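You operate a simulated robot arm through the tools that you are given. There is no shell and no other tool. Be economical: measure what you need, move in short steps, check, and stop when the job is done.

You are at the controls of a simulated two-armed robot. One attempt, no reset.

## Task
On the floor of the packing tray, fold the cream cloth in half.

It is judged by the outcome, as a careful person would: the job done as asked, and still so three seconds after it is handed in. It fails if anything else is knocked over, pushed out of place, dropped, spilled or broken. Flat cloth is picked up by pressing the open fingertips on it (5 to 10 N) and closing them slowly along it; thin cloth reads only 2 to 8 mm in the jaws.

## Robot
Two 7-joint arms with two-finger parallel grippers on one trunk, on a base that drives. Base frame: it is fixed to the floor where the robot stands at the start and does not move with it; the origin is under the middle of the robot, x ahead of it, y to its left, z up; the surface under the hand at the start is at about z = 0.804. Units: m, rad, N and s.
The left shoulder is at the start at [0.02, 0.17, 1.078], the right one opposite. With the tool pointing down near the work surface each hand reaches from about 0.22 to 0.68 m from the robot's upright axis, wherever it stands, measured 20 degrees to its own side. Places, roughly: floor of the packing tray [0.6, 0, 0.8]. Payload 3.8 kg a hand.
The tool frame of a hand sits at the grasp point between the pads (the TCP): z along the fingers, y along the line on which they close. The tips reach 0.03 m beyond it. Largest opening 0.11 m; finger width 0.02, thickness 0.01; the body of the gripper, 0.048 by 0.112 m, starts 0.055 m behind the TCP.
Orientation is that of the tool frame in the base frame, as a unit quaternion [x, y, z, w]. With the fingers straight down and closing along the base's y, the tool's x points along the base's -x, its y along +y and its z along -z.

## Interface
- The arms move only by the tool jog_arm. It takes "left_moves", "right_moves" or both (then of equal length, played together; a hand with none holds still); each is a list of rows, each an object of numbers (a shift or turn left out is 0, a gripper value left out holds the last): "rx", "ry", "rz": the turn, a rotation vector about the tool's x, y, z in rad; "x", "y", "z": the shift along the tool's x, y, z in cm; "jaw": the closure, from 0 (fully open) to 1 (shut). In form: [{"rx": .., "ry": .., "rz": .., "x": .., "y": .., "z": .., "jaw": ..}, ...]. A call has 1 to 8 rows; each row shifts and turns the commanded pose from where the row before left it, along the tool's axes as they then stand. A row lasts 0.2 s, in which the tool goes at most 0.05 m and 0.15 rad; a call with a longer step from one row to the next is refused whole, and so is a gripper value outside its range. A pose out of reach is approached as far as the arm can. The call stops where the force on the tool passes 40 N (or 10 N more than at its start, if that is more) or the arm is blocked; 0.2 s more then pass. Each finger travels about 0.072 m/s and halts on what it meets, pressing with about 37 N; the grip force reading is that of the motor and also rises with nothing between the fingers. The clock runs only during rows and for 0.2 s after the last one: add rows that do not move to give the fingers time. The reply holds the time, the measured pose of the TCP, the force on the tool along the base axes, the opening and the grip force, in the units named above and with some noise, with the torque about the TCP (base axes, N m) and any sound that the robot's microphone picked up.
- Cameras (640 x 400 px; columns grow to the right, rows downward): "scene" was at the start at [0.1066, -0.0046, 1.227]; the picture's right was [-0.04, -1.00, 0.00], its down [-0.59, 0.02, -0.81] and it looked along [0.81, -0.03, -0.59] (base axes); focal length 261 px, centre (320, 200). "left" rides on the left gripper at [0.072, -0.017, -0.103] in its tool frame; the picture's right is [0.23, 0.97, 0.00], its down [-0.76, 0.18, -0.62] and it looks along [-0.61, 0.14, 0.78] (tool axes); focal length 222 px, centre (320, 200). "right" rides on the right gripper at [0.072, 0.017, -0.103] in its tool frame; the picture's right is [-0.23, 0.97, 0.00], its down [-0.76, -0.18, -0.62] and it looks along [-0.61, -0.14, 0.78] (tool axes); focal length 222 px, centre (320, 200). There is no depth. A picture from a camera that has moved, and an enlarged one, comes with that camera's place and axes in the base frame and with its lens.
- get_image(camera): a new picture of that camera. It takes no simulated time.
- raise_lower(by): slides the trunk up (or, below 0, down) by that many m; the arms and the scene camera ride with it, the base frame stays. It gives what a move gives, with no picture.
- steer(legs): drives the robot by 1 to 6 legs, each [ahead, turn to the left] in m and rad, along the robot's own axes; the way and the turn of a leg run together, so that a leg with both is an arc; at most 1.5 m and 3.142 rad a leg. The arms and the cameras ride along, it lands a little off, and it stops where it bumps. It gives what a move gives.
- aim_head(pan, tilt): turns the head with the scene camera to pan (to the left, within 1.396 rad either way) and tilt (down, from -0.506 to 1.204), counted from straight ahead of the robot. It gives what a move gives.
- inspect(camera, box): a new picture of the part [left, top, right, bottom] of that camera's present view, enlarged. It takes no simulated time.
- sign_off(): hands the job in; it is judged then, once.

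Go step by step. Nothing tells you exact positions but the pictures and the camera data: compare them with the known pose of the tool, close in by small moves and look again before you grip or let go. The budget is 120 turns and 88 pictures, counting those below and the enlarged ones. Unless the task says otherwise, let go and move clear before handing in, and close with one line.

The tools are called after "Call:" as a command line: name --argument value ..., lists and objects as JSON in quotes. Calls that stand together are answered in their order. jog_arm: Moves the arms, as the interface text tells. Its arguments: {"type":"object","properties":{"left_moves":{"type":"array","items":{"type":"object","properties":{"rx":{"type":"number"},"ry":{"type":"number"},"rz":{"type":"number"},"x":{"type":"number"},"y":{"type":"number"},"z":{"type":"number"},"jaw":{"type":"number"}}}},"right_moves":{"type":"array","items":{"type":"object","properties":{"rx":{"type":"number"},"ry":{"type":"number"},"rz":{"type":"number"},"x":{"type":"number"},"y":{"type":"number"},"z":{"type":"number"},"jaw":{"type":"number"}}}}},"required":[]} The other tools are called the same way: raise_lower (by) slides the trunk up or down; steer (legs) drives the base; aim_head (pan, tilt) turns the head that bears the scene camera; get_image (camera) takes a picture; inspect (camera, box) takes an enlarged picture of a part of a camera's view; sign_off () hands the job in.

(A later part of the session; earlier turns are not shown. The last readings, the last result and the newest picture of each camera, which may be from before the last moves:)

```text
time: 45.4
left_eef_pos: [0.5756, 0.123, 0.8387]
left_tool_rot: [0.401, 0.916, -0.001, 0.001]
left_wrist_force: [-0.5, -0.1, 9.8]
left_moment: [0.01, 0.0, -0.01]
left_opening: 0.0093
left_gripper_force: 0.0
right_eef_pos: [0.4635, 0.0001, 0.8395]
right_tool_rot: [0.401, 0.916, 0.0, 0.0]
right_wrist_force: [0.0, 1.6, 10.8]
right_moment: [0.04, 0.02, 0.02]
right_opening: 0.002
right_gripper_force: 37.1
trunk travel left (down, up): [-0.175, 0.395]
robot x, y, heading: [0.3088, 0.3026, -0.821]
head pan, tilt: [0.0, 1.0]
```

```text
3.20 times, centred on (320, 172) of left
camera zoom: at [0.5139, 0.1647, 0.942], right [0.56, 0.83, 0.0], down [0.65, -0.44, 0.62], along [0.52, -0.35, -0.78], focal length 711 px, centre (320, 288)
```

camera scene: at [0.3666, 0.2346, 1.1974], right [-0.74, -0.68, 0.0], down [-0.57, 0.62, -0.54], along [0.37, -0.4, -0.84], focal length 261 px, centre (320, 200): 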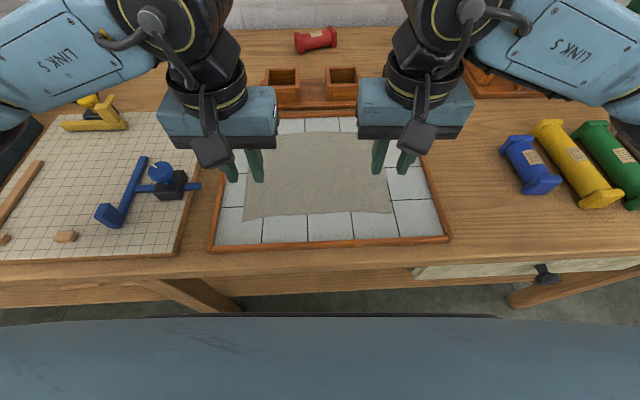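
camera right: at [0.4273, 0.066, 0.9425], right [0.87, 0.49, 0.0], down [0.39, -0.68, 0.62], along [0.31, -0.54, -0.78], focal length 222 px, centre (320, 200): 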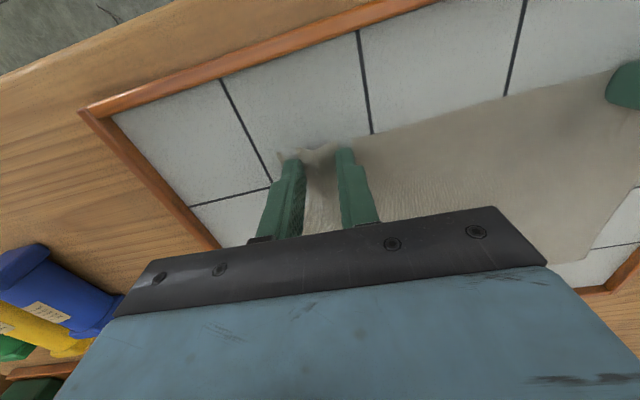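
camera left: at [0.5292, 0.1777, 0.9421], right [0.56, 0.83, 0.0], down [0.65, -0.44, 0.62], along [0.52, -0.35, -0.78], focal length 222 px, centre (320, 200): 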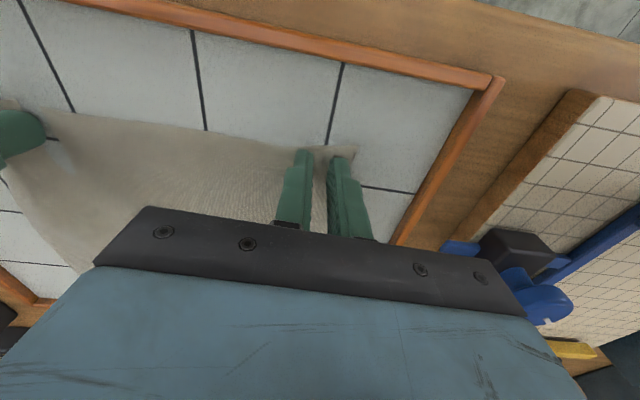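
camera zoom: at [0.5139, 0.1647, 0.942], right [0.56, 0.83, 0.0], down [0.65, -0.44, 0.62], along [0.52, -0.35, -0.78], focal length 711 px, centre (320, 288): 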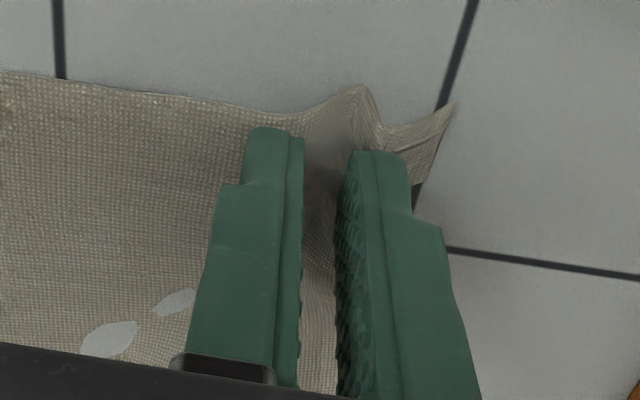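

Call:
jog_arm --left_moves '[{"jaw": 0.925}, {"jaw": 0.94}, {"jaw": 0.955}, {"jaw": 0.97}, {"jaw": 0.985}, {"jaw": 1.0}, {}]'

Call:
inspect --camera "left" --box '[220, 110, 420, 235]'

```text
time: 47.0
left_eef_pos: [0.5754, 0.123, 0.8404]
left_tool_rot: [0.401, 0.916, -0.001, 0.001]
left_wrist_force: [-0.3, 0.3, 9.9]
left_moment: [-0.01, 0.0, 0.01]
left_opening: 0.0002
left_gripper_force: 37.1
right_eef_pos: [0.4638, 0.0003, 0.839]
right_tool_rot: [0.402, 0.916, 0.0, 0.001]
right_wrist_force: [-0.7, 1.7, 11.1]
right_moment: [0.03, -0.01, 0.02]
right_opening: 0.0022
right_gripper_force: 36.6
trunk travel left (down, up): [-0.175, 0.395]
robot x, y, heading: [0.3095, 0.3013, -0.823]
head pan, tilt: [0.0, 1.0]
```

```text
3.20 times, centred on (320, 172) of left
camera zoom: at [0.514, 0.1647, 0.942], right [0.56, 0.83, 0.0], down [0.65, -0.44, 0.62], along [0.52, -0.35, -0.78], focal length 711 px, centre (320, 288)
```

zoom: 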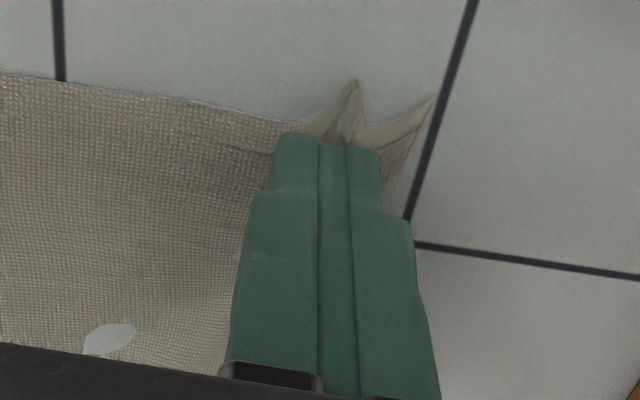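

Call:
jog_arm --left_moves '[{"z": -0.5}, {"z": -0.7}, {}]'

Call:
inspect --camera "left" --box '[220, 110, 420, 235]'

```text
time: 47.8
left_eef_pos: [0.5765, 0.1228, 0.852]
left_tool_rot: [0.401, 0.916, 0.0, 0.0]
left_wrist_force: [0.3, 0.1, 1.1]
left_moment: [0.02, 0.0, 0.01]
left_opening: 0.0
left_gripper_force: 36.8
right_eef_pos: [0.464, 0.0009, 0.8389]
right_tool_rot: [0.401, 0.916, -0.001, 0.001]
right_wrist_force: [-2.1, 1.4, 13.1]
right_moment: [0.07, 0.03, 0.02]
right_opening: 0.0021
right_gripper_force: 37.0
trunk travel left (down, up): [-0.175, 0.395]
robot x, y, heading: [0.3083, 0.3061, -0.826]
head pan, tilt: [0.0, 1.0]
```

```text
3.20 times, centred on (320, 172) of left
camera zoom: at [0.5147, 0.165, 0.9543], right [0.56, 0.83, 0.0], down [0.65, -0.44, 0.62], along [0.52, -0.35, -0.78], focal length 711 px, centre (320, 288)
```

zoom: 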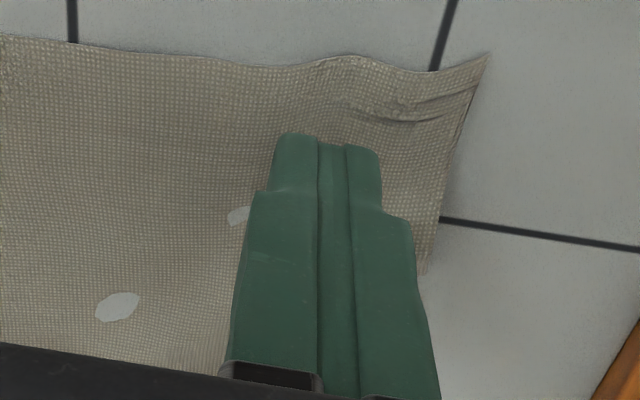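

It slipped again. The right-hand grip worked with the fingers nearer the front edge and a wider gather, so I'll copy that on the left.

Call:
jog_arm --left_moves '[{"x": 0.8, "y": 0.2, "jaw": 0.66}, {}, {}, {"z": 0.7}, {"z": 0.54}, {}]'

Call:
inspect --camera "left" --box '[220, 110, 420, 235]'

```text
time: 49.2
left_eef_pos: [0.5716, 0.1282, 0.8394]
left_tool_rot: [0.401, 0.916, -0.002, 0.0]
left_wrist_force: [0.6, 0.7, 7.3]
left_moment: [-0.01, -0.06, -0.02]
left_opening: 0.037
left_gripper_force: 0.1
right_eef_pos: [0.4634, 0.0004, 0.8395]
right_tool_rot: [0.401, 0.916, 0.0, 0.001]
right_wrist_force: [-1.5, 2.1, 10.7]
right_moment: [0.02, 0.03, 0.01]
right_opening: 0.002
right_gripper_force: 36.8
trunk travel left (down, up): [-0.175, 0.395]
robot x, y, heading: [0.3084, 0.3014, -0.831]
head pan, tilt: [0.0, 1.0]
```

```text
3.20 times, centred on (320, 172) of left
camera zoom: at [0.5094, 0.1719, 0.9419], right [0.56, 0.83, 0.0], down [0.65, -0.44, 0.62], along [0.52, -0.35, -0.78], focal length 711 px, centre (320, 288)
```

zoom: 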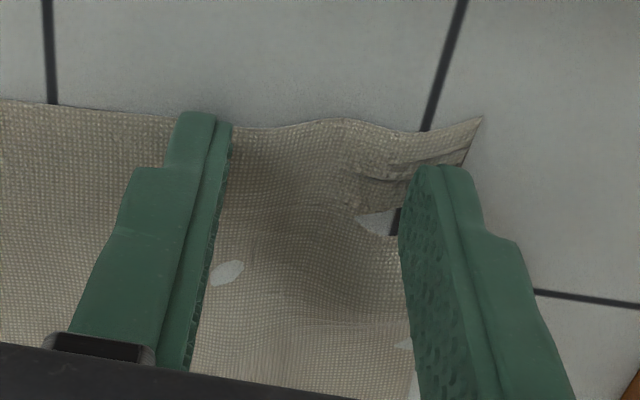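

Call:
jog_arm --left_moves '[{"z": 0.02, "jaw": 0.67}, {"jaw": 0.685}, {"jaw": 0.7}, {"jaw": 0.715}, {"jaw": 0.73}, {"jaw": 0.745}, {"jaw": 0.76}]'

```text
time: 50.8
left_eef_pos: [0.5713, 0.1298, 0.839]
left_tool_rot: [0.401, 0.916, -0.002, 0.002]
left_wrist_force: [-0.1, -1.0, 31.5]
left_moment: [0.15, -0.11, -0.01]
left_opening: 0.0274
left_gripper_force: 0.8
right_eef_pos: [0.4634, 0.0008, 0.8396]
right_tool_rot: [0.401, 0.916, 0.0, 0.001]
right_wrist_force: [3.7, 1.7, 5.2]
right_moment: [0.09, -0.13, 0.01]
right_opening: 0.0018
right_gripper_force: 36.9
trunk travel left (down, up): [-0.175, 0.395]
robot x, y, heading: [0.3104, 0.3031, -0.822]
head pan, tilt: [0.0, 1.0]
```

Call:
jog_arm --left_moves '[{"z": -0.12, "jaw": 0.76}, {"jaw": 0.775}, {"jaw": 0.79}, {"jaw": 0.805}]'

Call:
inspect --camera "left" --box '[220, 110, 420, 235]'

```text
time: 51.8
left_eef_pos: [0.5719, 0.13, 0.8399]
left_tool_rot: [0.401, 0.916, 0.0, 0.001]
left_wrist_force: [-2.0, -1.9, 10.8]
left_moment: [-0.05, 0.02, -0.01]
left_opening: 0.0215
left_gripper_force: 0.4
right_eef_pos: [0.4636, 0.0006, 0.8385]
right_tool_rot: [0.402, 0.916, 0.0, 0.001]
right_wrist_force: [0.8, 3.2, 9.4]
right_moment: [0.09, -0.09, 0.01]
right_opening: 0.002
right_gripper_force: 36.6
trunk travel left (down, up): [-0.175, 0.395]
robot x, y, heading: [0.3077, 0.3039, -0.828]
head pan, tilt: [0.0, 1.0]
```

```text
3.20 times, centred on (320, 172) of left
camera zoom: at [0.5098, 0.1718, 0.942], right [0.56, 0.83, 0.0], down [0.65, -0.44, 0.62], along [0.52, -0.35, -0.78], focal length 711 px, centre (320, 288)
```

zoom: 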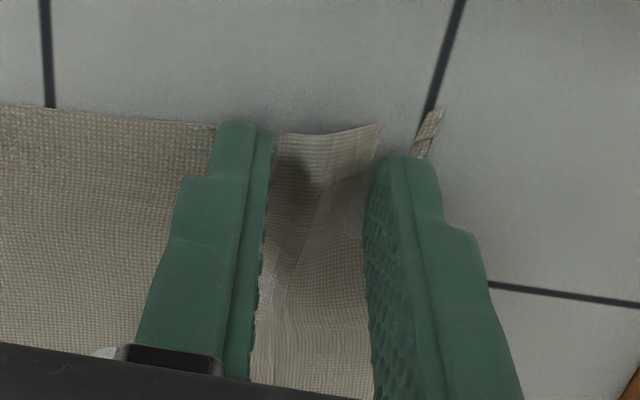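

A clear ridge has formed this time. I'll keep closing at about 10 N.

Call:
jog_arm --left_moves '[{"jaw": 0.82}, {"jaw": 0.835}, {"jaw": 0.85}, {"jaw": 0.865}, {"jaw": 0.88}, {"jaw": 0.895}]'

Call:
inspect --camera "left" --box '[220, 110, 420, 235]'

```text
time: 53.2
left_eef_pos: [0.571, 0.1293, 0.8402]
left_tool_rot: [0.402, 0.916, 0.0, -0.001]
left_wrist_force: [-2.4, -2.2, 1.8]
left_moment: [-0.09, 0.07, -0.01]
left_opening: 0.0133
left_gripper_force: 2.8
right_eef_pos: [0.4642, 0.0007, 0.8385]
right_tool_rot: [0.401, 0.916, -0.001, 0.001]
right_wrist_force: [1.3, 4.4, 13.4]
right_moment: [0.11, -0.07, 0.05]
right_opening: 0.0017
right_gripper_force: 36.9
trunk travel left (down, up): [-0.175, 0.395]
robot x, y, heading: [0.3038, 0.2992, -0.825]
head pan, tilt: [0.0, 1.0]
```

```text
3.20 times, centred on (320, 172) of left
camera zoom: at [0.51, 0.1715, 0.9423], right [0.56, 0.83, 0.0], down [0.65, -0.44, 0.62], along [0.52, -0.35, -0.78], focal length 711 px, centre (320, 288)
```

zoom: 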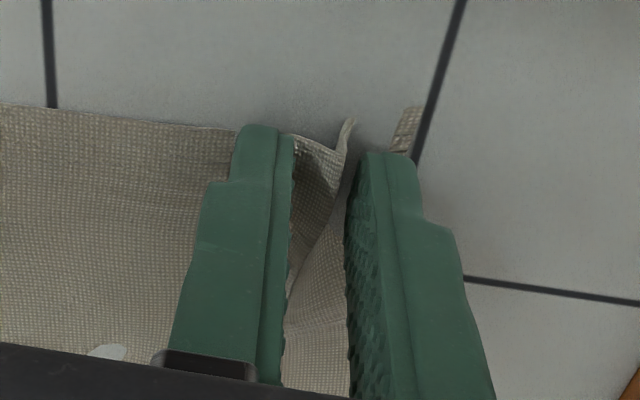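

The pressure has dropped to 1.8 N, so I'll push down slightly while finishing the close.

Call:
jog_arm --left_moves '[{"z": 0.07}, {"jaw": 0.91}, {"jaw": 0.925}, {"jaw": 0.94}, {"jaw": 0.955}, {"jaw": 0.975}, {"jaw": 1.0}, {}]'

Call:
inspect --camera "left" --box '[220, 110, 420, 235]'

```text
time: 55.0
left_eef_pos: [0.5706, 0.1283, 0.8389]
left_tool_rot: [0.402, 0.916, -0.002, 0.0]
left_wrist_force: [-12.5, -16.1, 9.1]
left_moment: [-0.54, 0.34, -0.11]
left_opening: 0.0021
left_gripper_force: 37.4
right_eef_pos: [0.4644, 0.0016, 0.8385]
right_tool_rot: [0.401, 0.916, 0.002, 0.001]
right_wrist_force: [11.3, 13.1, 9.7]
right_moment: [0.38, -0.36, 0.07]
right_opening: 0.0017
right_gripper_force: 37.5
trunk travel left (down, up): [-0.175, 0.395]
robot x, y, heading: [0.3091, 0.3028, -0.826]
head pan, tilt: [0.0, 1.0]
```

```text
3.20 times, centred on (320, 172) of left
camera zoom: at [0.5098, 0.171, 0.9421], right [0.56, 0.83, 0.0], down [0.65, -0.44, 0.62], along [0.51, -0.35, -0.78], focal length 711 px, centre (320, 288)
```

zoom: 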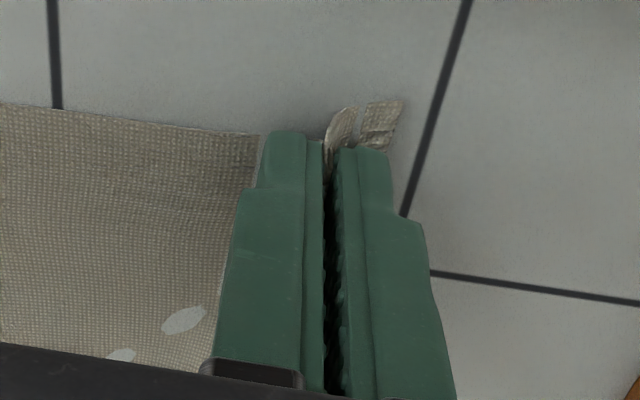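

Both hands now hold the cloth (2.1 and 1.7 mm), and it is taut between them. I'll ease the hands together a little and lift about 2 cm to check.

Call:
jog_arm --left_moves '[{"y": -0.3, "z": -0.3}, {"y": -0.2, "z": -0.7}, {"z": -1, "x": -0.2}, {}]' --right_moves '[{"y": 0.3, "z": -0.3}, {"y": 0.2, "z": -0.7}, {"z": -1, "x": -0.2}, {}]'

Call:
get_image --camera "scene"

Call:
get_image --camera "left"

Call:
get_image --camera "right"

```text
time: 56.0
left_eef_pos: [0.5699, 0.1246, 0.8583]
left_tool_rot: [0.401, 0.916, 0.001, 0.001]
left_wrist_force: [0.4, -0.6, -0.5]
left_moment: [-0.03, -0.02, 0.02]
left_opening: 0.0021
left_gripper_force: 37.3
right_eef_pos: [0.4691, 0.0026, 0.8577]
right_tool_rot: [0.402, 0.916, 0.0, -0.001]
right_wrist_force: [0.3, 0.3, 0.2]
right_moment: [0.02, 0.0, 0.0]
right_opening: 0.0018
right_gripper_force: 36.9
trunk travel left (down, up): [-0.175, 0.395]
robot x, y, heading: [0.3055, 0.3037, -0.829]
head pan, tilt: [0.0, 1.0]
```

```text
51 pictures are left
camera scene: at [0.3666, 0.2346, 1.1974], right [-0.74, -0.68, 0.0], down [-0.57, 0.62, -0.54], along [0.37, -0.4, -0.84], focal length 261 px, centre (320, 200)
```

scene: 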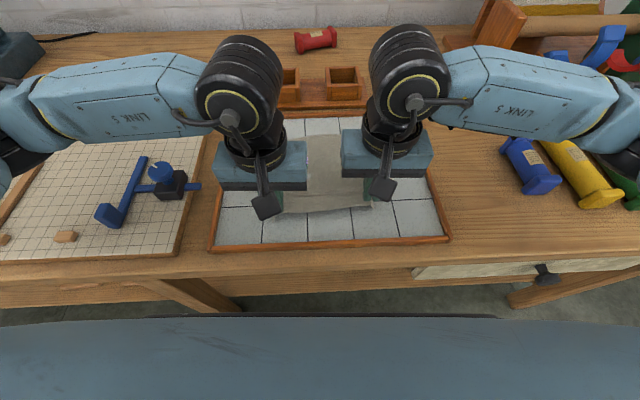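

```text
50 pictures are left
camera left: at [0.5087, 0.1661, 0.9616], right [0.56, 0.83, 0.0], down [0.65, -0.44, 0.62], along [0.52, -0.35, -0.78], focal length 222 px, centre (320, 200)
```

left: 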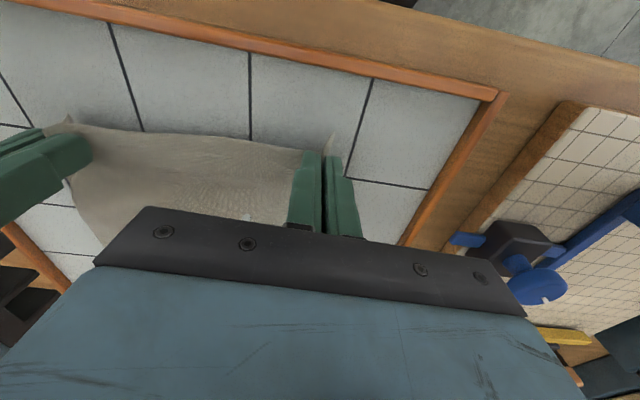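

```text
49 pictures are left
camera right: at [0.4332, 0.0668, 0.9618], right [0.87, 0.49, 0.0], down [0.39, -0.68, 0.62], along [0.31, -0.54, -0.78], focal length 222 px, centre (320, 200)
```

right: 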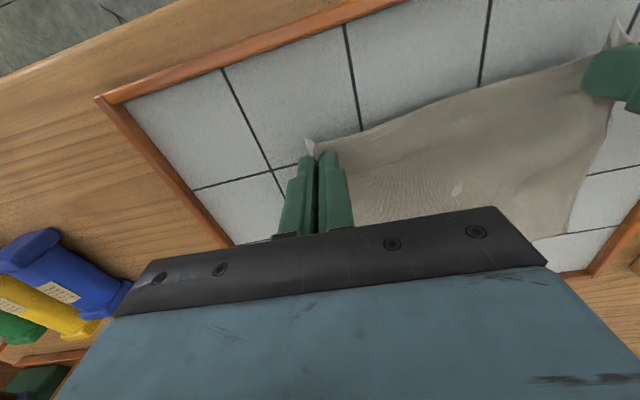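

Both corners lift cleanly. Now the first half of the fold arc, forward and up, both hands together.

Call:
jog_arm --left_moves '[{"x": -0.8, "z": -2.1, "y": 0.15}, {}, {"x": -1.7, "z": -2.5, "y": 0.15}, {}, {"x": -2.8, "z": -2.0, "y": 0.15}, {}, {"x": -3.75, "z": -0.75, "y": 0.15}, {}]' --right_moves '[{"x": -0.8, "z": -2.1, "y": 0.15}, {}, {"x": -1.7, "z": -2.5, "y": 0.15}, {}, {"x": -2.8, "z": -2.0, "y": 0.15}, {}, {"x": -3.75, "z": -0.75, "y": 0.15}, {}]'

Call:
get_image --camera "scene"

Call:
get_image --camera "left"

Call:
get_image --camera "right"

```text
time: 57.8
left_eef_pos: [0.6357, 0.0652, 0.9317]
left_tool_rot: [0.402, 0.916, 0.0, -0.001]
left_wrist_force: [-5.0, -5.2, 0.2]
left_moment: [-0.15, 0.16, -0.04]
left_opening: 0.0018
left_gripper_force: 36.8
right_eef_pos: [0.5334, -0.0623, 0.9342]
right_tool_rot: [0.401, 0.916, 0.0, 0.0]
right_wrist_force: [4.5, 5.3, -0.2]
right_moment: [0.16, -0.15, 0.08]
right_opening: 0.0021
right_gripper_force: 37.2
trunk travel left (down, up): [-0.175, 0.395]
robot x, y, heading: [0.3035, 0.3016, -0.822]
head pan, tilt: [0.0, 1.0]
```

```text
48 pictures are left
camera scene: at [0.3664, 0.2347, 1.1974], right [-0.74, -0.68, 0.0], down [-0.57, 0.62, -0.54], along [0.37, -0.4, -0.84], focal length 261 px, centre (320, 200)
```

scene: 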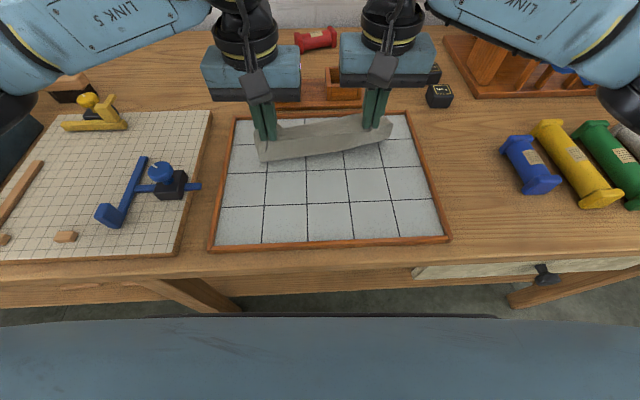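

```text
47 pictures are left
camera left: at [0.5738, 0.1071, 1.0341], right [0.56, 0.83, 0.0], down [0.65, -0.44, 0.62], along [0.51, -0.35, -0.78], focal length 222 px, centre (320, 200)
```

left: 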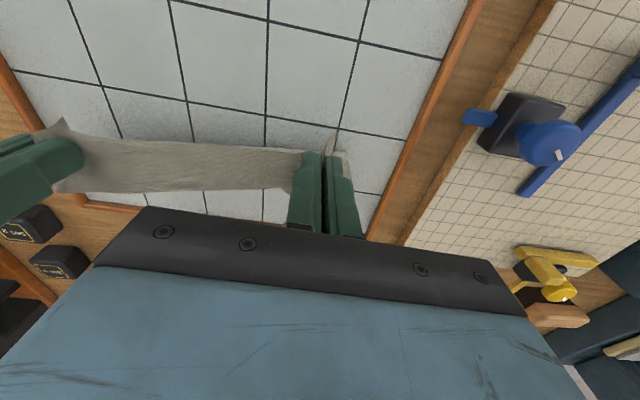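

```text
46 pictures are left
camera right: at [0.4966, 0.0028, 1.0378], right [0.87, 0.49, 0.0], down [0.39, -0.68, 0.62], along [0.31, -0.54, -0.78], focal length 222 px, centre (320, 200)
```

right: 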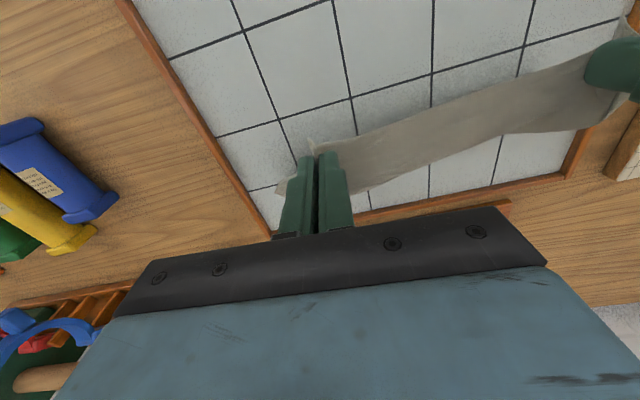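

Call:
inspect --camera "scene" --box '[230, 80, 420, 200]'

Call:
inspect --camera "right" --box '[230, 20, 640, 270]'

```text
3.33 times, centred on (325, 140) of scene
camera zoom: at [0.3664, 0.2347, 1.1974], right [-0.74, -0.68, 0.0], down [-0.57, 0.62, -0.54], along [0.37, -0.4, -0.84], focal length 869 px, centre (303, 400)
```

zoom: 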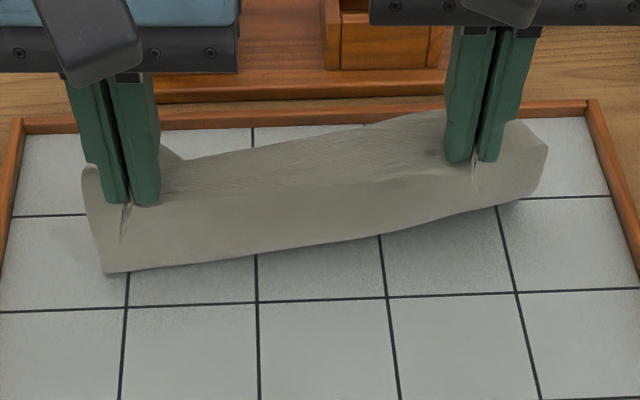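

```text
1.56 times, centred on (435, 145) of right
camera zoom: at [0.4966, 0.0028, 1.0378], right [0.87, 0.49, 0.0], down [0.39, -0.68, 0.62], along [0.31, -0.54, -0.78], focal length 347 px, centre (140, 286)
```

zoom: 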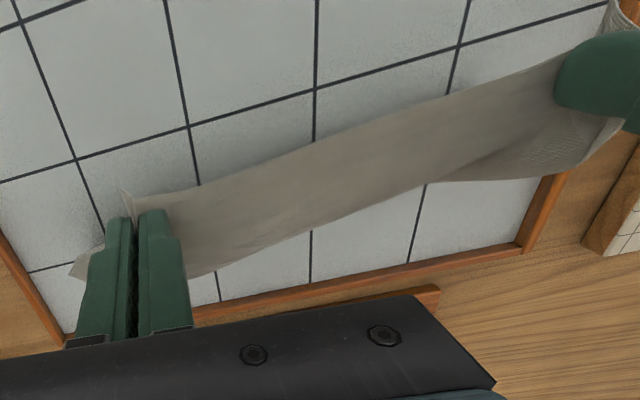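

The far half appears to have slid forward by 2–5 cm and turned as the flap rose. I'll reverse the arc to draw it back flat before trying a gentler path.

Call:
jog_arm --left_moves '[{"x": 3.75, "z": 0.75, "y": -0.15}, {}, {"x": 2.8, "z": 2.0, "y": -0.25}, {}, {"x": 1.7, "z": 2.5, "y": -0.25}, {}, {"x": 1.0, "z": 2.1, "y": -0.2}, {}]' --right_moves '[{"x": 3.75, "z": 0.75, "y": -0.15}, {}, {"x": 2.8, "z": 2.0, "y": -0.05}, {}, {"x": 1.7, "z": 2.5, "y": -0.05}, {}, {"x": 1.0, "z": 2.1, "y": -0.1}, {}]'

Call:
inspect --camera "scene" --box '[200, 90, 450, 260]'

Call:
get_image --camera "right"

```text
time: 59.6
left_eef_pos: [0.5658, 0.1241, 0.8581]
left_tool_rot: [0.401, 0.916, 0.0, 0.0]
left_wrist_force: [0.0, 0.2, 0.0]
left_moment: [0.04, 0.01, -0.01]
left_opening: 0.002
left_gripper_force: 36.5
right_eef_pos: [0.4691, 0.0033, 0.8593]
right_tool_rot: [0.402, 0.916, 0.0, -0.001]
right_wrist_force: [0.5, -0.5, 0.4]
right_moment: [-0.02, 0.01, -0.02]
right_opening: 0.0023
right_gripper_force: 37.5
trunk travel left (down, up): [-0.175, 0.395]
robot x, y, heading: [0.3077, 0.3058, -0.82]
head pan, tilt: [0.0, 1.0]
```

```text
2.35 times, centred on (325, 175) of scene
camera zoom: at [0.3666, 0.2346, 1.1974], right [-0.74, -0.68, 0.0], down [-0.57, 0.62, -0.54], along [0.37, -0.4, -0.84], focal length 613 px, centre (308, 259)
```

zoom: 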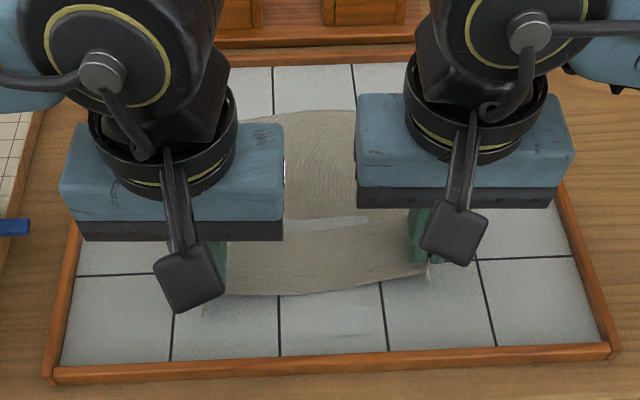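

```text
42 pictures are left
camera right: at [0.4332, 0.0687, 0.962], right [0.87, 0.49, 0.0], down [0.39, -0.68, 0.62], along [0.31, -0.54, -0.78], focal length 222 px, centre (320, 200)
```

right: 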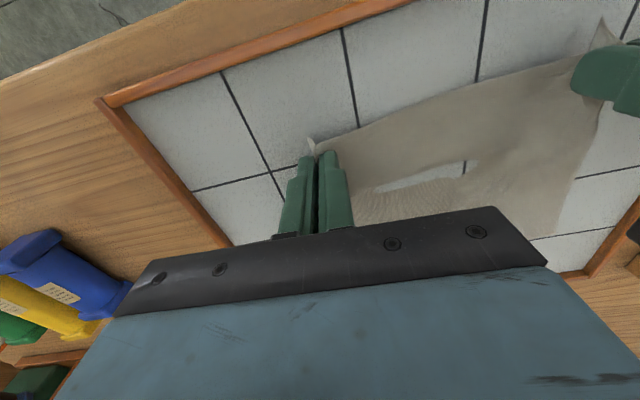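

The cloth came back flat. Since the clamped edge tends to push the rest forward, I'll pull everything back 2.5 cm first. On the next try I'll also tilt the fingers back toward me during the arc.

Call:
jog_arm --left_moves '[{"z": 0.7, "x": 0.3}, {"x": 0.8}, {"x": 0.8}, {"x": 0.6}, {}]' --right_moves '[{"z": 0.7, "x": 0.3}, {"x": 0.8}, {"x": 0.8}, {"x": 0.6}, {}]'

Call:
inspect --camera "scene" --box '[200, 90, 450, 260]'

```text
time: 60.8
left_eef_pos: [0.5498, 0.1418, 0.8507]
left_tool_rot: [0.401, 0.916, 0.0, 0.0]
left_wrist_force: [-0.9, -0.1, -0.3]
left_moment: [-0.01, -0.01, -0.03]
left_opening: 0.0022
left_gripper_force: 36.6
right_eef_pos: [0.4526, 0.0229, 0.8517]
right_tool_rot: [0.402, 0.916, 0.0, 0.0]
right_wrist_force: [-0.2, 0.1, 0.7]
right_moment: [0.0, 0.01, 0.03]
right_opening: 0.0022
right_gripper_force: 37.1
trunk travel left (down, up): [-0.175, 0.395]
robot x, y, heading: [0.3058, 0.3051, -0.824]
head pan, tilt: [0.0, 1.0]
```

```text
2.35 times, centred on (325, 175) of scene
camera zoom: at [0.3666, 0.2346, 1.1974], right [-0.74, -0.68, 0.0], down [-0.57, 0.62, -0.54], along [0.37, -0.4, -0.84], focal length 613 px, centre (308, 259)
```

zoom: 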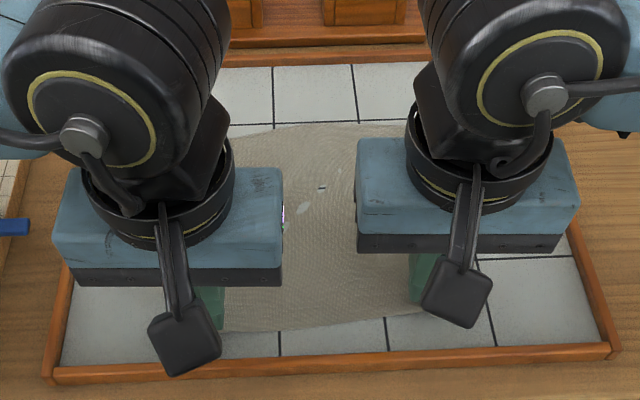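

Call:
jog_arm --left_moves '[{"ry": 0.15}, {"x": -1.29, "z": -2.5}, {"ry": 0.15}, {"x": -1.58, "z": -2.47, "y": 0.15}, {"ry": 0.15}, {"x": -2.22, "z": -2.78, "y": 0.15}, {"ry": 0.15}, {"x": -2.75, "z": -2.34, "y": 0.15}]' --right_moves '[{"ry": 0.15}, {"x": -1.29, "z": -2.5}, {"ry": 0.15}, {"x": -1.58, "z": -2.47, "y": 0.15}, {"ry": 0.15}, {"x": -2.22, "z": -2.78, "y": 0.15}, {"ry": 0.15}, {"x": -2.75, "z": -2.34, "y": 0.15}]'

Call:
get_image --camera "scene"

Call:
get_image --camera "right"

```text
time: 62.6
left_eef_pos: [0.6236, 0.0675, 0.9114]
left_tool_rot: [0.385, 0.874, 0.12, -0.271]
left_wrist_force: [-0.4, 0.1, 0.4]
left_moment: [0.04, 0.02, -0.02]
left_opening: 0.002
left_gripper_force: 37.0
right_eef_pos: [0.5285, -0.0522, 0.9145]
right_tool_rot: [0.383, 0.875, 0.118, -0.272]
right_wrist_force: [-0.2, -0.4, 0.9]
right_moment: [0.01, -0.05, -0.02]
right_opening: 0.002
right_gripper_force: 37.0
trunk travel left (down, up): [-0.175, 0.395]
robot x, y, heading: [0.3068, 0.3016, -0.822]
head pan, tilt: [0.0, 1.0]
```

```text
40 pictures are left
camera scene: at [0.367, 0.2343, 1.1974], right [-0.74, -0.68, 0.0], down [-0.57, 0.62, -0.54], along [0.37, -0.4, -0.84], focal length 261 px, centre (320, 200)
```

scene: 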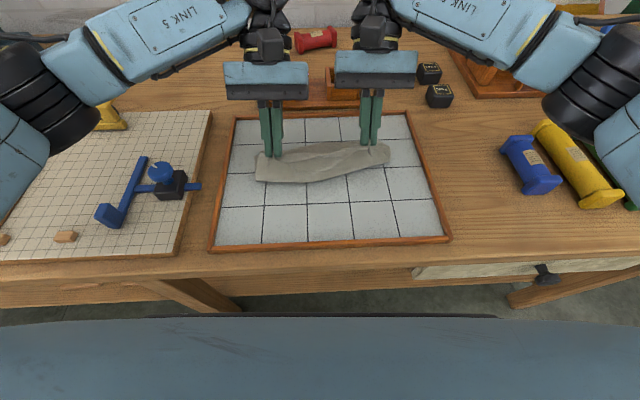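

```text
39 pictures are left
camera right: at [0.5402, -0.0391, 1.0403], right [0.84, 0.52, -0.13], down [0.53, -0.84, 0.08], along [-0.06, -0.14, -0.99], focal length 222 px, centre (320, 200)
```

right: 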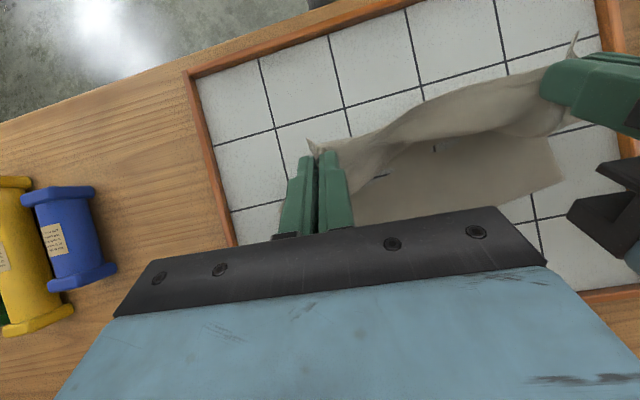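

This is working much better: the far half lies flat under the raised flap. I'll measure where its far edge is.

Call:
inspect --camera "scene" --box '[220, 90, 430, 210]'

Call:
get_image --camera "left"

```text
3.05 times, centred on (325, 150) of scene
camera zoom: at [0.367, 0.2343, 1.1974], right [-0.74, -0.68, 0.0], down [-0.57, 0.62, -0.54], along [0.37, -0.4, -0.84], focal length 794 px, centre (305, 352)
```

zoom: 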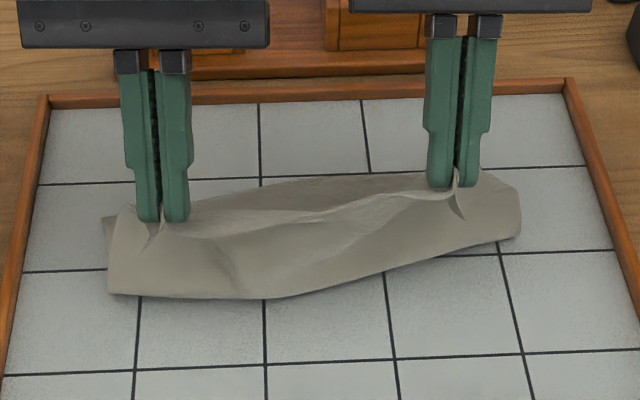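

```text
37 pictures are left
camera left: at [0.6107, 0.0559, 1.0369], right [0.59, 0.8, 0.13], down [0.8, -0.6, 0.08], along [0.14, 0.05, -0.99], focal length 222 px, centre (320, 200)
```

left: 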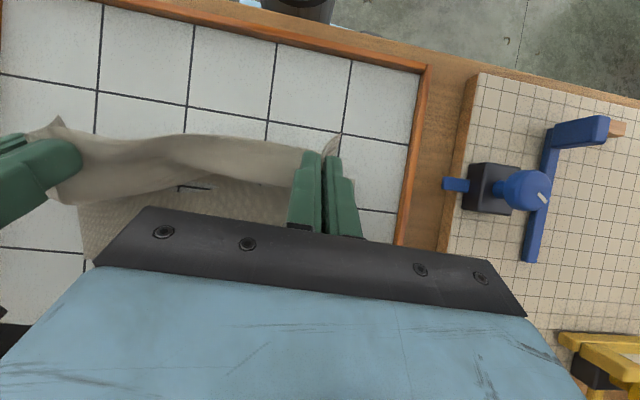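

The far edge runs from about (0.449, +0.13) to (0.488, −0.13) measured from the robot, and the line of my hands is parallel to it. About 7.4 cm forward and 7 cm down remain, so I'll do most of that and look.

Call:
jog_arm --left_moves '[{"x": -1.93, "z": -1.08}, {}, {"x": -2.49, "z": -0.25}, {}, {"x": -2.56, "z": 0.91}, {}, {"x": -1.99, "z": 1.31}, {}]' --right_moves '[{"x": -1.93, "z": -1.08}, {}, {"x": -2.49, "z": -0.25}, {}, {"x": -2.56, "z": 0.91}, {}, {"x": -1.99, "z": 1.31}, {}]'

Call:
inspect --camera "scene" --box '[220, 90, 430, 210]'

Call:
get_image --camera "left"

Call:
get_image --camera "right"

```text
time: 64.4
left_eef_pos: [0.6692, 0.0163, 0.8542]
left_tool_rot: [0.384, 0.875, 0.119, -0.271]
left_wrist_force: [-0.1, 0.3, -0.5]
left_moment: [0.0, 0.02, -0.01]
left_opening: 0.0021
left_gripper_force: 37.5
right_eef_pos: [0.5726, -0.1038, 0.8541]
right_tool_rot: [0.383, 0.875, 0.119, -0.27]
right_wrist_force: [-0.1, -0.9, -0.8]
right_moment: [0.02, 0.02, -0.01]
right_opening: 0.0021
right_gripper_force: 36.9
trunk travel left (down, up): [-0.175, 0.395]
robot x, y, heading: [0.304, 0.3005, -0.828]
head pan, tilt: [0.0, 1.0]
```

```text
3.05 times, centred on (325, 150) of scene
camera zoom: at [0.3666, 0.2346, 1.1974], right [-0.74, -0.68, 0.0], down [-0.57, 0.62, -0.54], along [0.37, -0.4, -0.84], focal length 794 px, centre (305, 352)
```

zoom: 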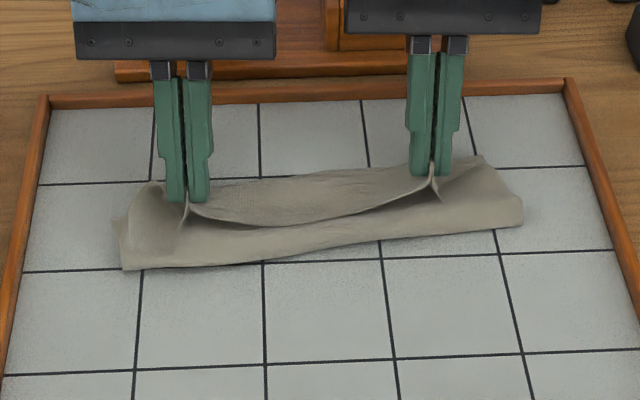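

```text
35 pictures are left
camera left: at [0.6562, 0.0061, 0.9796], right [0.59, 0.8, 0.13], down [0.8, -0.6, 0.08], along [0.14, 0.05, -0.99], focal length 222 px, centre (320, 200)
```

left: 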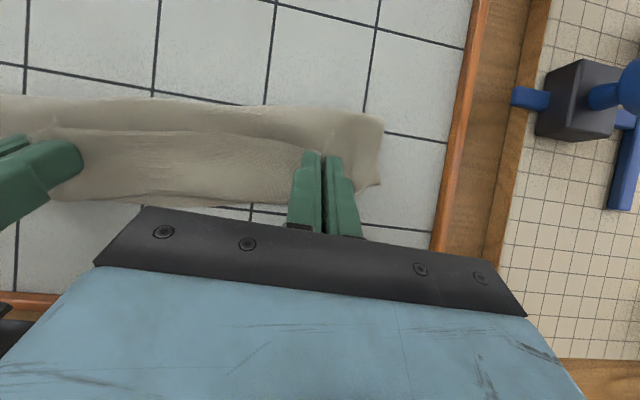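

```text
34 pictures are left
camera right: at [0.585, -0.0904, 0.9803], right [0.84, 0.52, -0.13], down [0.53, -0.84, 0.08], along [-0.06, -0.14, -0.99], focal length 222 px, centre (320, 200)
```

right: 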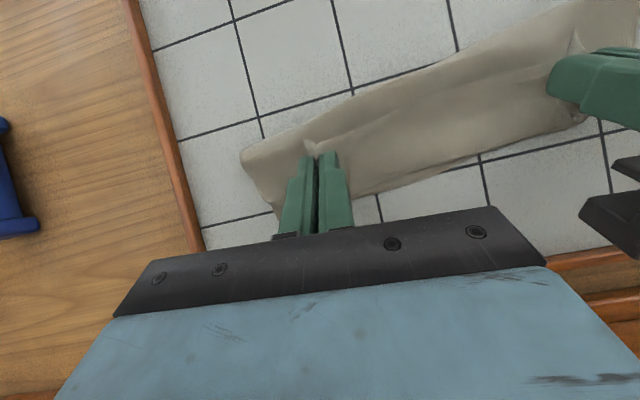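

The flap has curled into a roll instead of laying over, because the fingers were not tilted enough and the crease moved forward. I'll unroll it back to the near side, keeping the tilt, and then redo it with a larger tilt.

Call:
jog_arm --left_moves '[{"x": 1.99, "z": -1.31}, {"x": 2.56, "z": -0.91}, {"x": 2.49, "z": 0.25}, {"x": 1.93, "z": 1.08}, {"x": 2.32, "z": 2.8}, {"x": 1.76, "z": 3.63}, {"x": 0.2, "z": 4.13}, {}]' --right_moves '[{"x": 1.99, "z": -1.31}, {"x": 2.56, "z": -0.91}, {"x": 2.49, "z": 0.25}, {"x": 1.93, "z": 1.08}, {"x": 2.32, "z": 2.8}, {"x": 1.76, "z": 3.63}, {"x": 0.2, "z": 4.13}, {}]'

Call:
get_image --camera "scene"

Call:
get_image --camera "left"

```text
time: 66.2
left_eef_pos: [0.5608, 0.1323, 0.8451]
left_tool_rot: [0.383, 0.876, 0.118, -0.27]
left_wrist_force: [0.3, -0.6, 0.4]
left_moment: [0.04, 0.0, 0.05]
left_opening: 0.002
left_gripper_force: 37.7
right_eef_pos: [0.4634, 0.0207, 0.8484]
right_tool_rot: [0.384, 0.875, 0.118, -0.271]
right_wrist_force: [0.3, -0.3, 0.1]
right_moment: [0.0, 0.0, -0.02]
right_opening: 0.002
right_gripper_force: 37.0
trunk travel left (down, up): [-0.175, 0.395]
robot x, y, heading: [0.3068, 0.3055, -0.826]
head pan, tilt: [0.0, 1.0]
```

```text
33 pictures are left
camera scene: at [0.3666, 0.2346, 1.1974], right [-0.74, -0.68, 0.0], down [-0.57, 0.62, -0.54], along [0.37, -0.4, -0.84], focal length 261 px, centre (320, 200)
```

scene: 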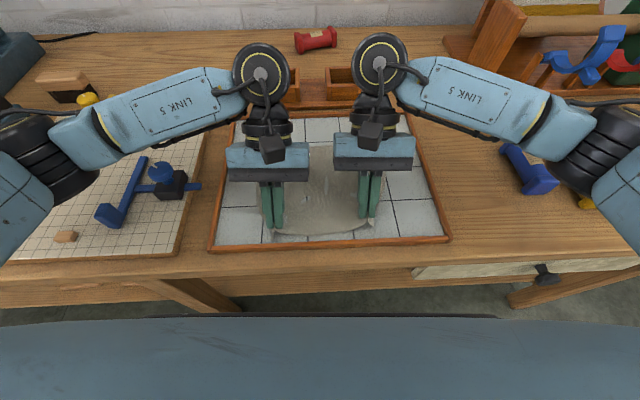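

```text
32 pictures are left
camera left: at [0.5477, 0.1226, 0.9714], right [0.59, 0.8, 0.13], down [0.8, -0.6, 0.08], along [0.14, 0.05, -0.99], focal length 222 px, centre (320, 200)
```

left: 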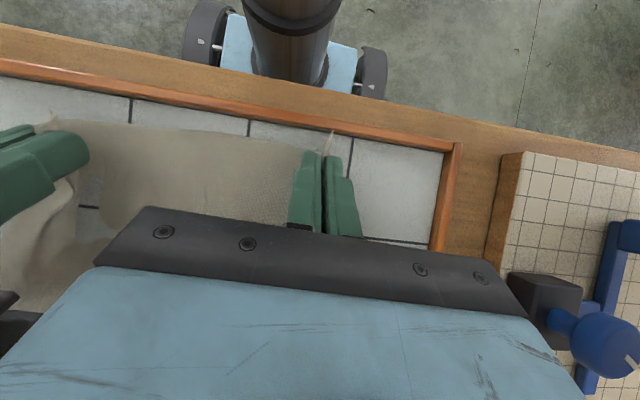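

The cloth is flat again near the front of the tray. Now I'll lift while tilting the fingers back to about 1.05 rad, so the edge turns over with the flap.

Call:
jog_arm --left_moves '[{"x": 0.57, "z": -3.61}, {"ry": 0.15}, {"x": 0.05, "z": -1.8}, {"ry": 0.15}, {"x": -0.35, "z": -1.38}, {"ry": 0.15}, {"x": -0.35, "z": -1.38}, {}]' --right_moves '[{"x": 0.57, "z": -3.61}, {"ry": 0.15}, {"x": 0.05, "z": -1.8}, {"ry": 0.15}, {"x": -0.35, "z": -1.38}, {"ry": 0.15}, {"x": -0.35, "z": -1.38}, {}]'

Call:
get_image --camera "scene"

Call:
get_image --camera "right"

```text
time: 68.0
left_eef_pos: [0.5987, 0.094, 0.906]
left_tool_rot: [0.347, 0.793, 0.201, -0.459]
left_wrist_force: [0.5, 0.3, -0.5]
left_moment: [-0.01, -0.02, 0.0]
left_opening: 0.0019
left_gripper_force: 37.0
right_eef_pos: [0.5006, -0.022, 0.906]
right_tool_rot: [0.346, 0.793, 0.201, -0.459]
right_wrist_force: [-0.4, 0.0, 0.1]
right_moment: [-0.02, 0.04, -0.04]
right_opening: 0.0021
right_gripper_force: 36.7
trunk travel left (down, up): [-0.175, 0.395]
robot x, y, heading: [0.3086, 0.3007, -0.825]
head pan, tilt: [0.0, 1.0]
```

```text
31 pictures are left
camera scene: at [0.3665, 0.2346, 1.1974], right [-0.74, -0.68, 0.0], down [-0.57, 0.62, -0.54], along [0.37, -0.4, -0.84], focal length 261 px, centre (320, 200)
```

scene: 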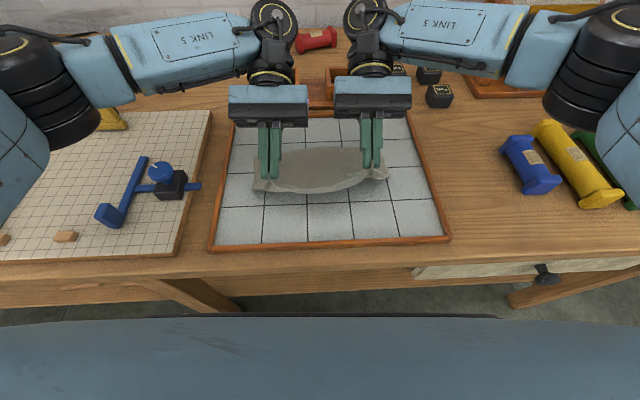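

```text
30 pictures are left
camera right: at [0.5497, -0.0492, 1.0204], right [0.79, 0.58, -0.2], down [0.49, -0.8, -0.35], along [-0.36, 0.18, -0.92], focal length 222 px, centre (320, 200)
```

right: 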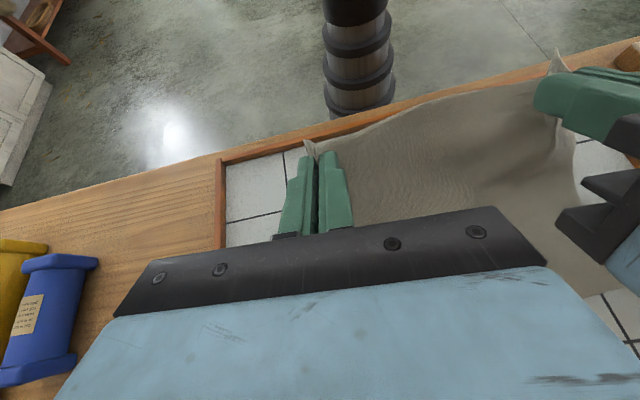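

The flap is standing up well with the edge leading. I'll bring it over the top with a little more tilt.

Call:
jog_arm --left_moves '[{"ry": 0.15}, {"x": -0.33, "z": -1.4}, {}, {"ry": 0.15}, {"x": -0.5, "z": -1.62}, {}, {"x": -0.55, "z": -1.62}, {}]' --right_moves '[{"ry": 0.15}, {"x": -0.33, "z": -1.4}, {}, {"ry": 0.15}, {"x": -0.5, "z": -1.62}, {}, {"x": -0.55, "z": -1.62}, {}]'

Call:
inspect --camera "scene" --box '[210, 60, 440, 230]'

Call:
get_image --camera "right"

```text
time: 69.8
left_eef_pos: [0.6038, 0.0967, 0.8966]
left_tool_rot: [0.313, 0.716, 0.249, -0.573]
left_wrist_force: [-3.7, -3.1, 0.2]
left_moment: [-0.08, 0.05, 0.15]
left_opening: 0.0019
left_gripper_force: 37.5
left hand out of reach, approached as far as the arm can: row 4, 5, 7
right_eef_pos: [0.4919, -0.0224, 0.9011]
right_tool_rot: [0.32, 0.73, 0.243, -0.553]
right_wrist_force: [2.7, 3.6, 0.3]
right_moment: [0.01, -0.07, -0.11]
right_opening: 0.0016
right_gripper_force: 37.1
right hand out of reach, approached as far as the arm can: row 4, 5, 7
trunk travel left (down, up): [-0.175, 0.395]
robot x, y, heading: [0.3081, 0.2994, -0.822]
head pan, tilt: [0.0, 1.0]
```

```text
2.35 times, centred on (325, 145) of scene
camera zoom: at [0.3667, 0.2346, 1.1974], right [-0.74, -0.68, 0.0], down [-0.57, 0.62, -0.54], along [0.37, -0.4, -0.84], focal length 613 px, centre (308, 329)
```

zoom: 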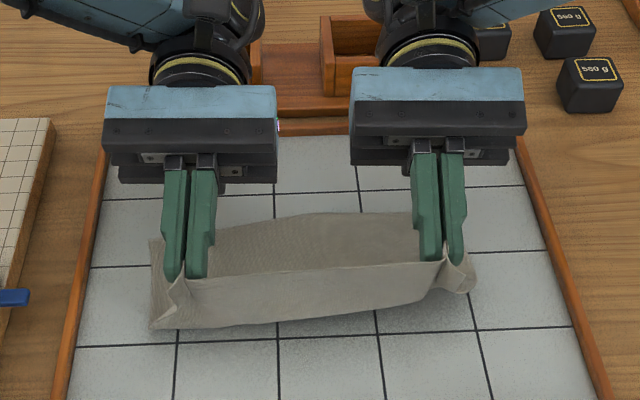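

```text
28 pictures are left
camera right: at [0.5581, -0.0696, 0.9989], right [0.76, 0.61, -0.22], down [0.41, -0.71, -0.57], along [-0.5, 0.34, -0.8], focal length 222 px, centre (320, 200)
```

right: 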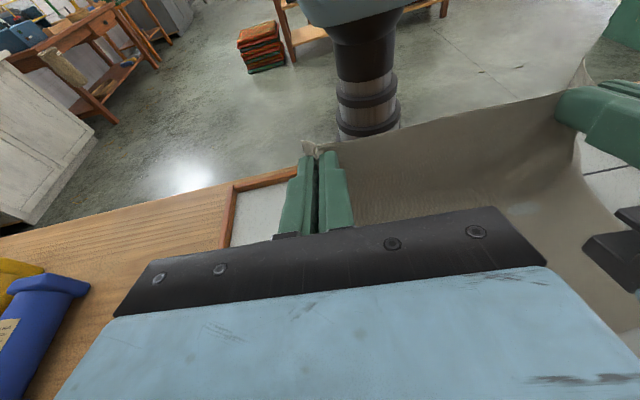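

The flap is now standing vertical with its crease near the middle and the bottom half flat, as wanted. The tilt hit the arm's limit, so I'll ease it back to let the hands come forward.

Call:
jog_arm --left_moves '[{"ry": -0.1}, {"ry": -0.1}, {"ry": -0.1}, {}]' --right_moves '[{"ry": -0.1}, {"ry": -0.1}, {"ry": -0.1}, {}]'

```text
time: 70.8
left_eef_pos: [0.6031, 0.0955, 0.8981]
left_tool_rot: [0.348, 0.794, 0.2, -0.457]
left_wrist_force: [-4.5, -5.5, -0.3]
left_moment: [-0.11, 0.06, 0.14]
left_opening: 0.0018
left_gripper_force: 37.4
right_eef_pos: [0.4909, -0.0232, 0.9019]
right_tool_rot: [0.354, 0.804, 0.193, -0.437]
right_wrist_force: [5.2, 5.5, 0.2]
right_moment: [0.13, -0.1, -0.13]
right_opening: 0.0018
right_gripper_force: 37.2
trunk travel left (down, up): [-0.175, 0.395]
robot x, y, heading: [0.3083, 0.3042, -0.825]
head pan, tilt: [0.0, 1.0]
```

Call:
jog_arm --left_moves '[{"x": -0.71, "z": -3.05, "y": 0.0}, {}, {"x": -1.57, "z": -2.33, "y": 0.2}, {}, {"ry": -0.15}, {}]' --right_moves '[{"x": -1.0, "z": -3.2, "y": 0.4}, {}, {"x": -1.81, "z": -2.45, "y": 0.2}, {}, {"ry": -0.1}, {}]'

Call:
inspect --camera "scene" --box '[210, 60, 440, 230]'

Call:
get_image --camera "left"

```text
time: 72.2
left_eef_pos: [0.6448, 0.0549, 0.9062]
left_tool_rot: [0.361, 0.825, 0.174, -0.398]
left_wrist_force: [-1.9, -2.3, -0.1]
left_moment: [-0.07, 0.03, 0.09]
left_opening: 0.0021
left_gripper_force: 36.9
right_eef_pos: [0.5401, -0.0671, 0.9073]
right_tool_rot: [0.361, 0.825, 0.175, -0.398]
right_wrist_force: [2.4, 2.5, 0.2]
right_moment: [0.05, -0.05, -0.08]
right_opening: 0.002
right_gripper_force: 36.9
trunk travel left (down, up): [-0.175, 0.395]
robot x, y, heading: [0.3072, 0.3032, -0.828]
head pan, tilt: [0.0, 1.0]
```

```text
2.35 times, centred on (325, 145) of scene
camera zoom: at [0.3667, 0.2344, 1.1974], right [-0.74, -0.68, 0.0], down [-0.57, 0.62, -0.54], along [0.37, -0.4, -0.84], focal length 613 px, centre (308, 329)
```

zoom: 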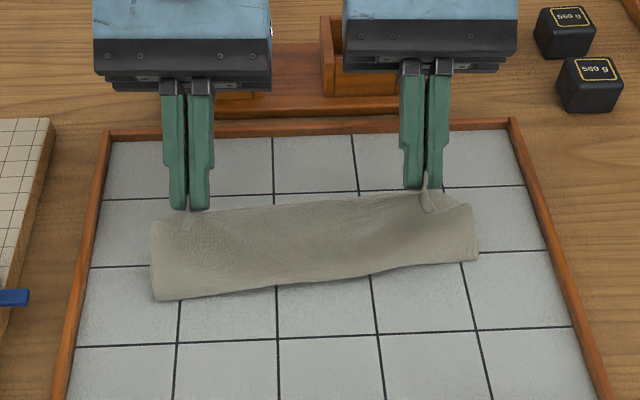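

```text
26 pictures are left
camera left: at [0.6566, 0.018, 1.0266], right [0.62, 0.76, 0.18], down [0.78, -0.59, -0.21], along [-0.05, 0.27, -0.96], focal length 222 px, centre (320, 200)
```

left: 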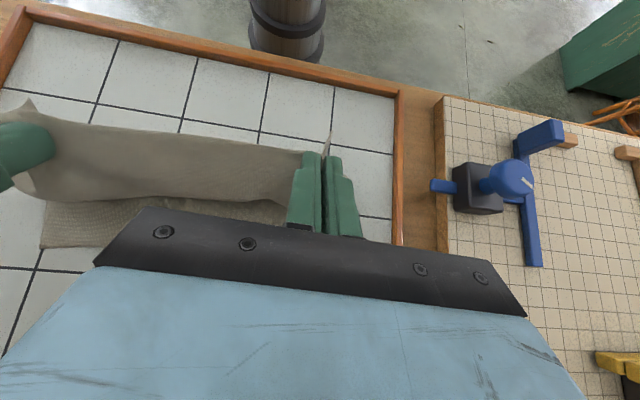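

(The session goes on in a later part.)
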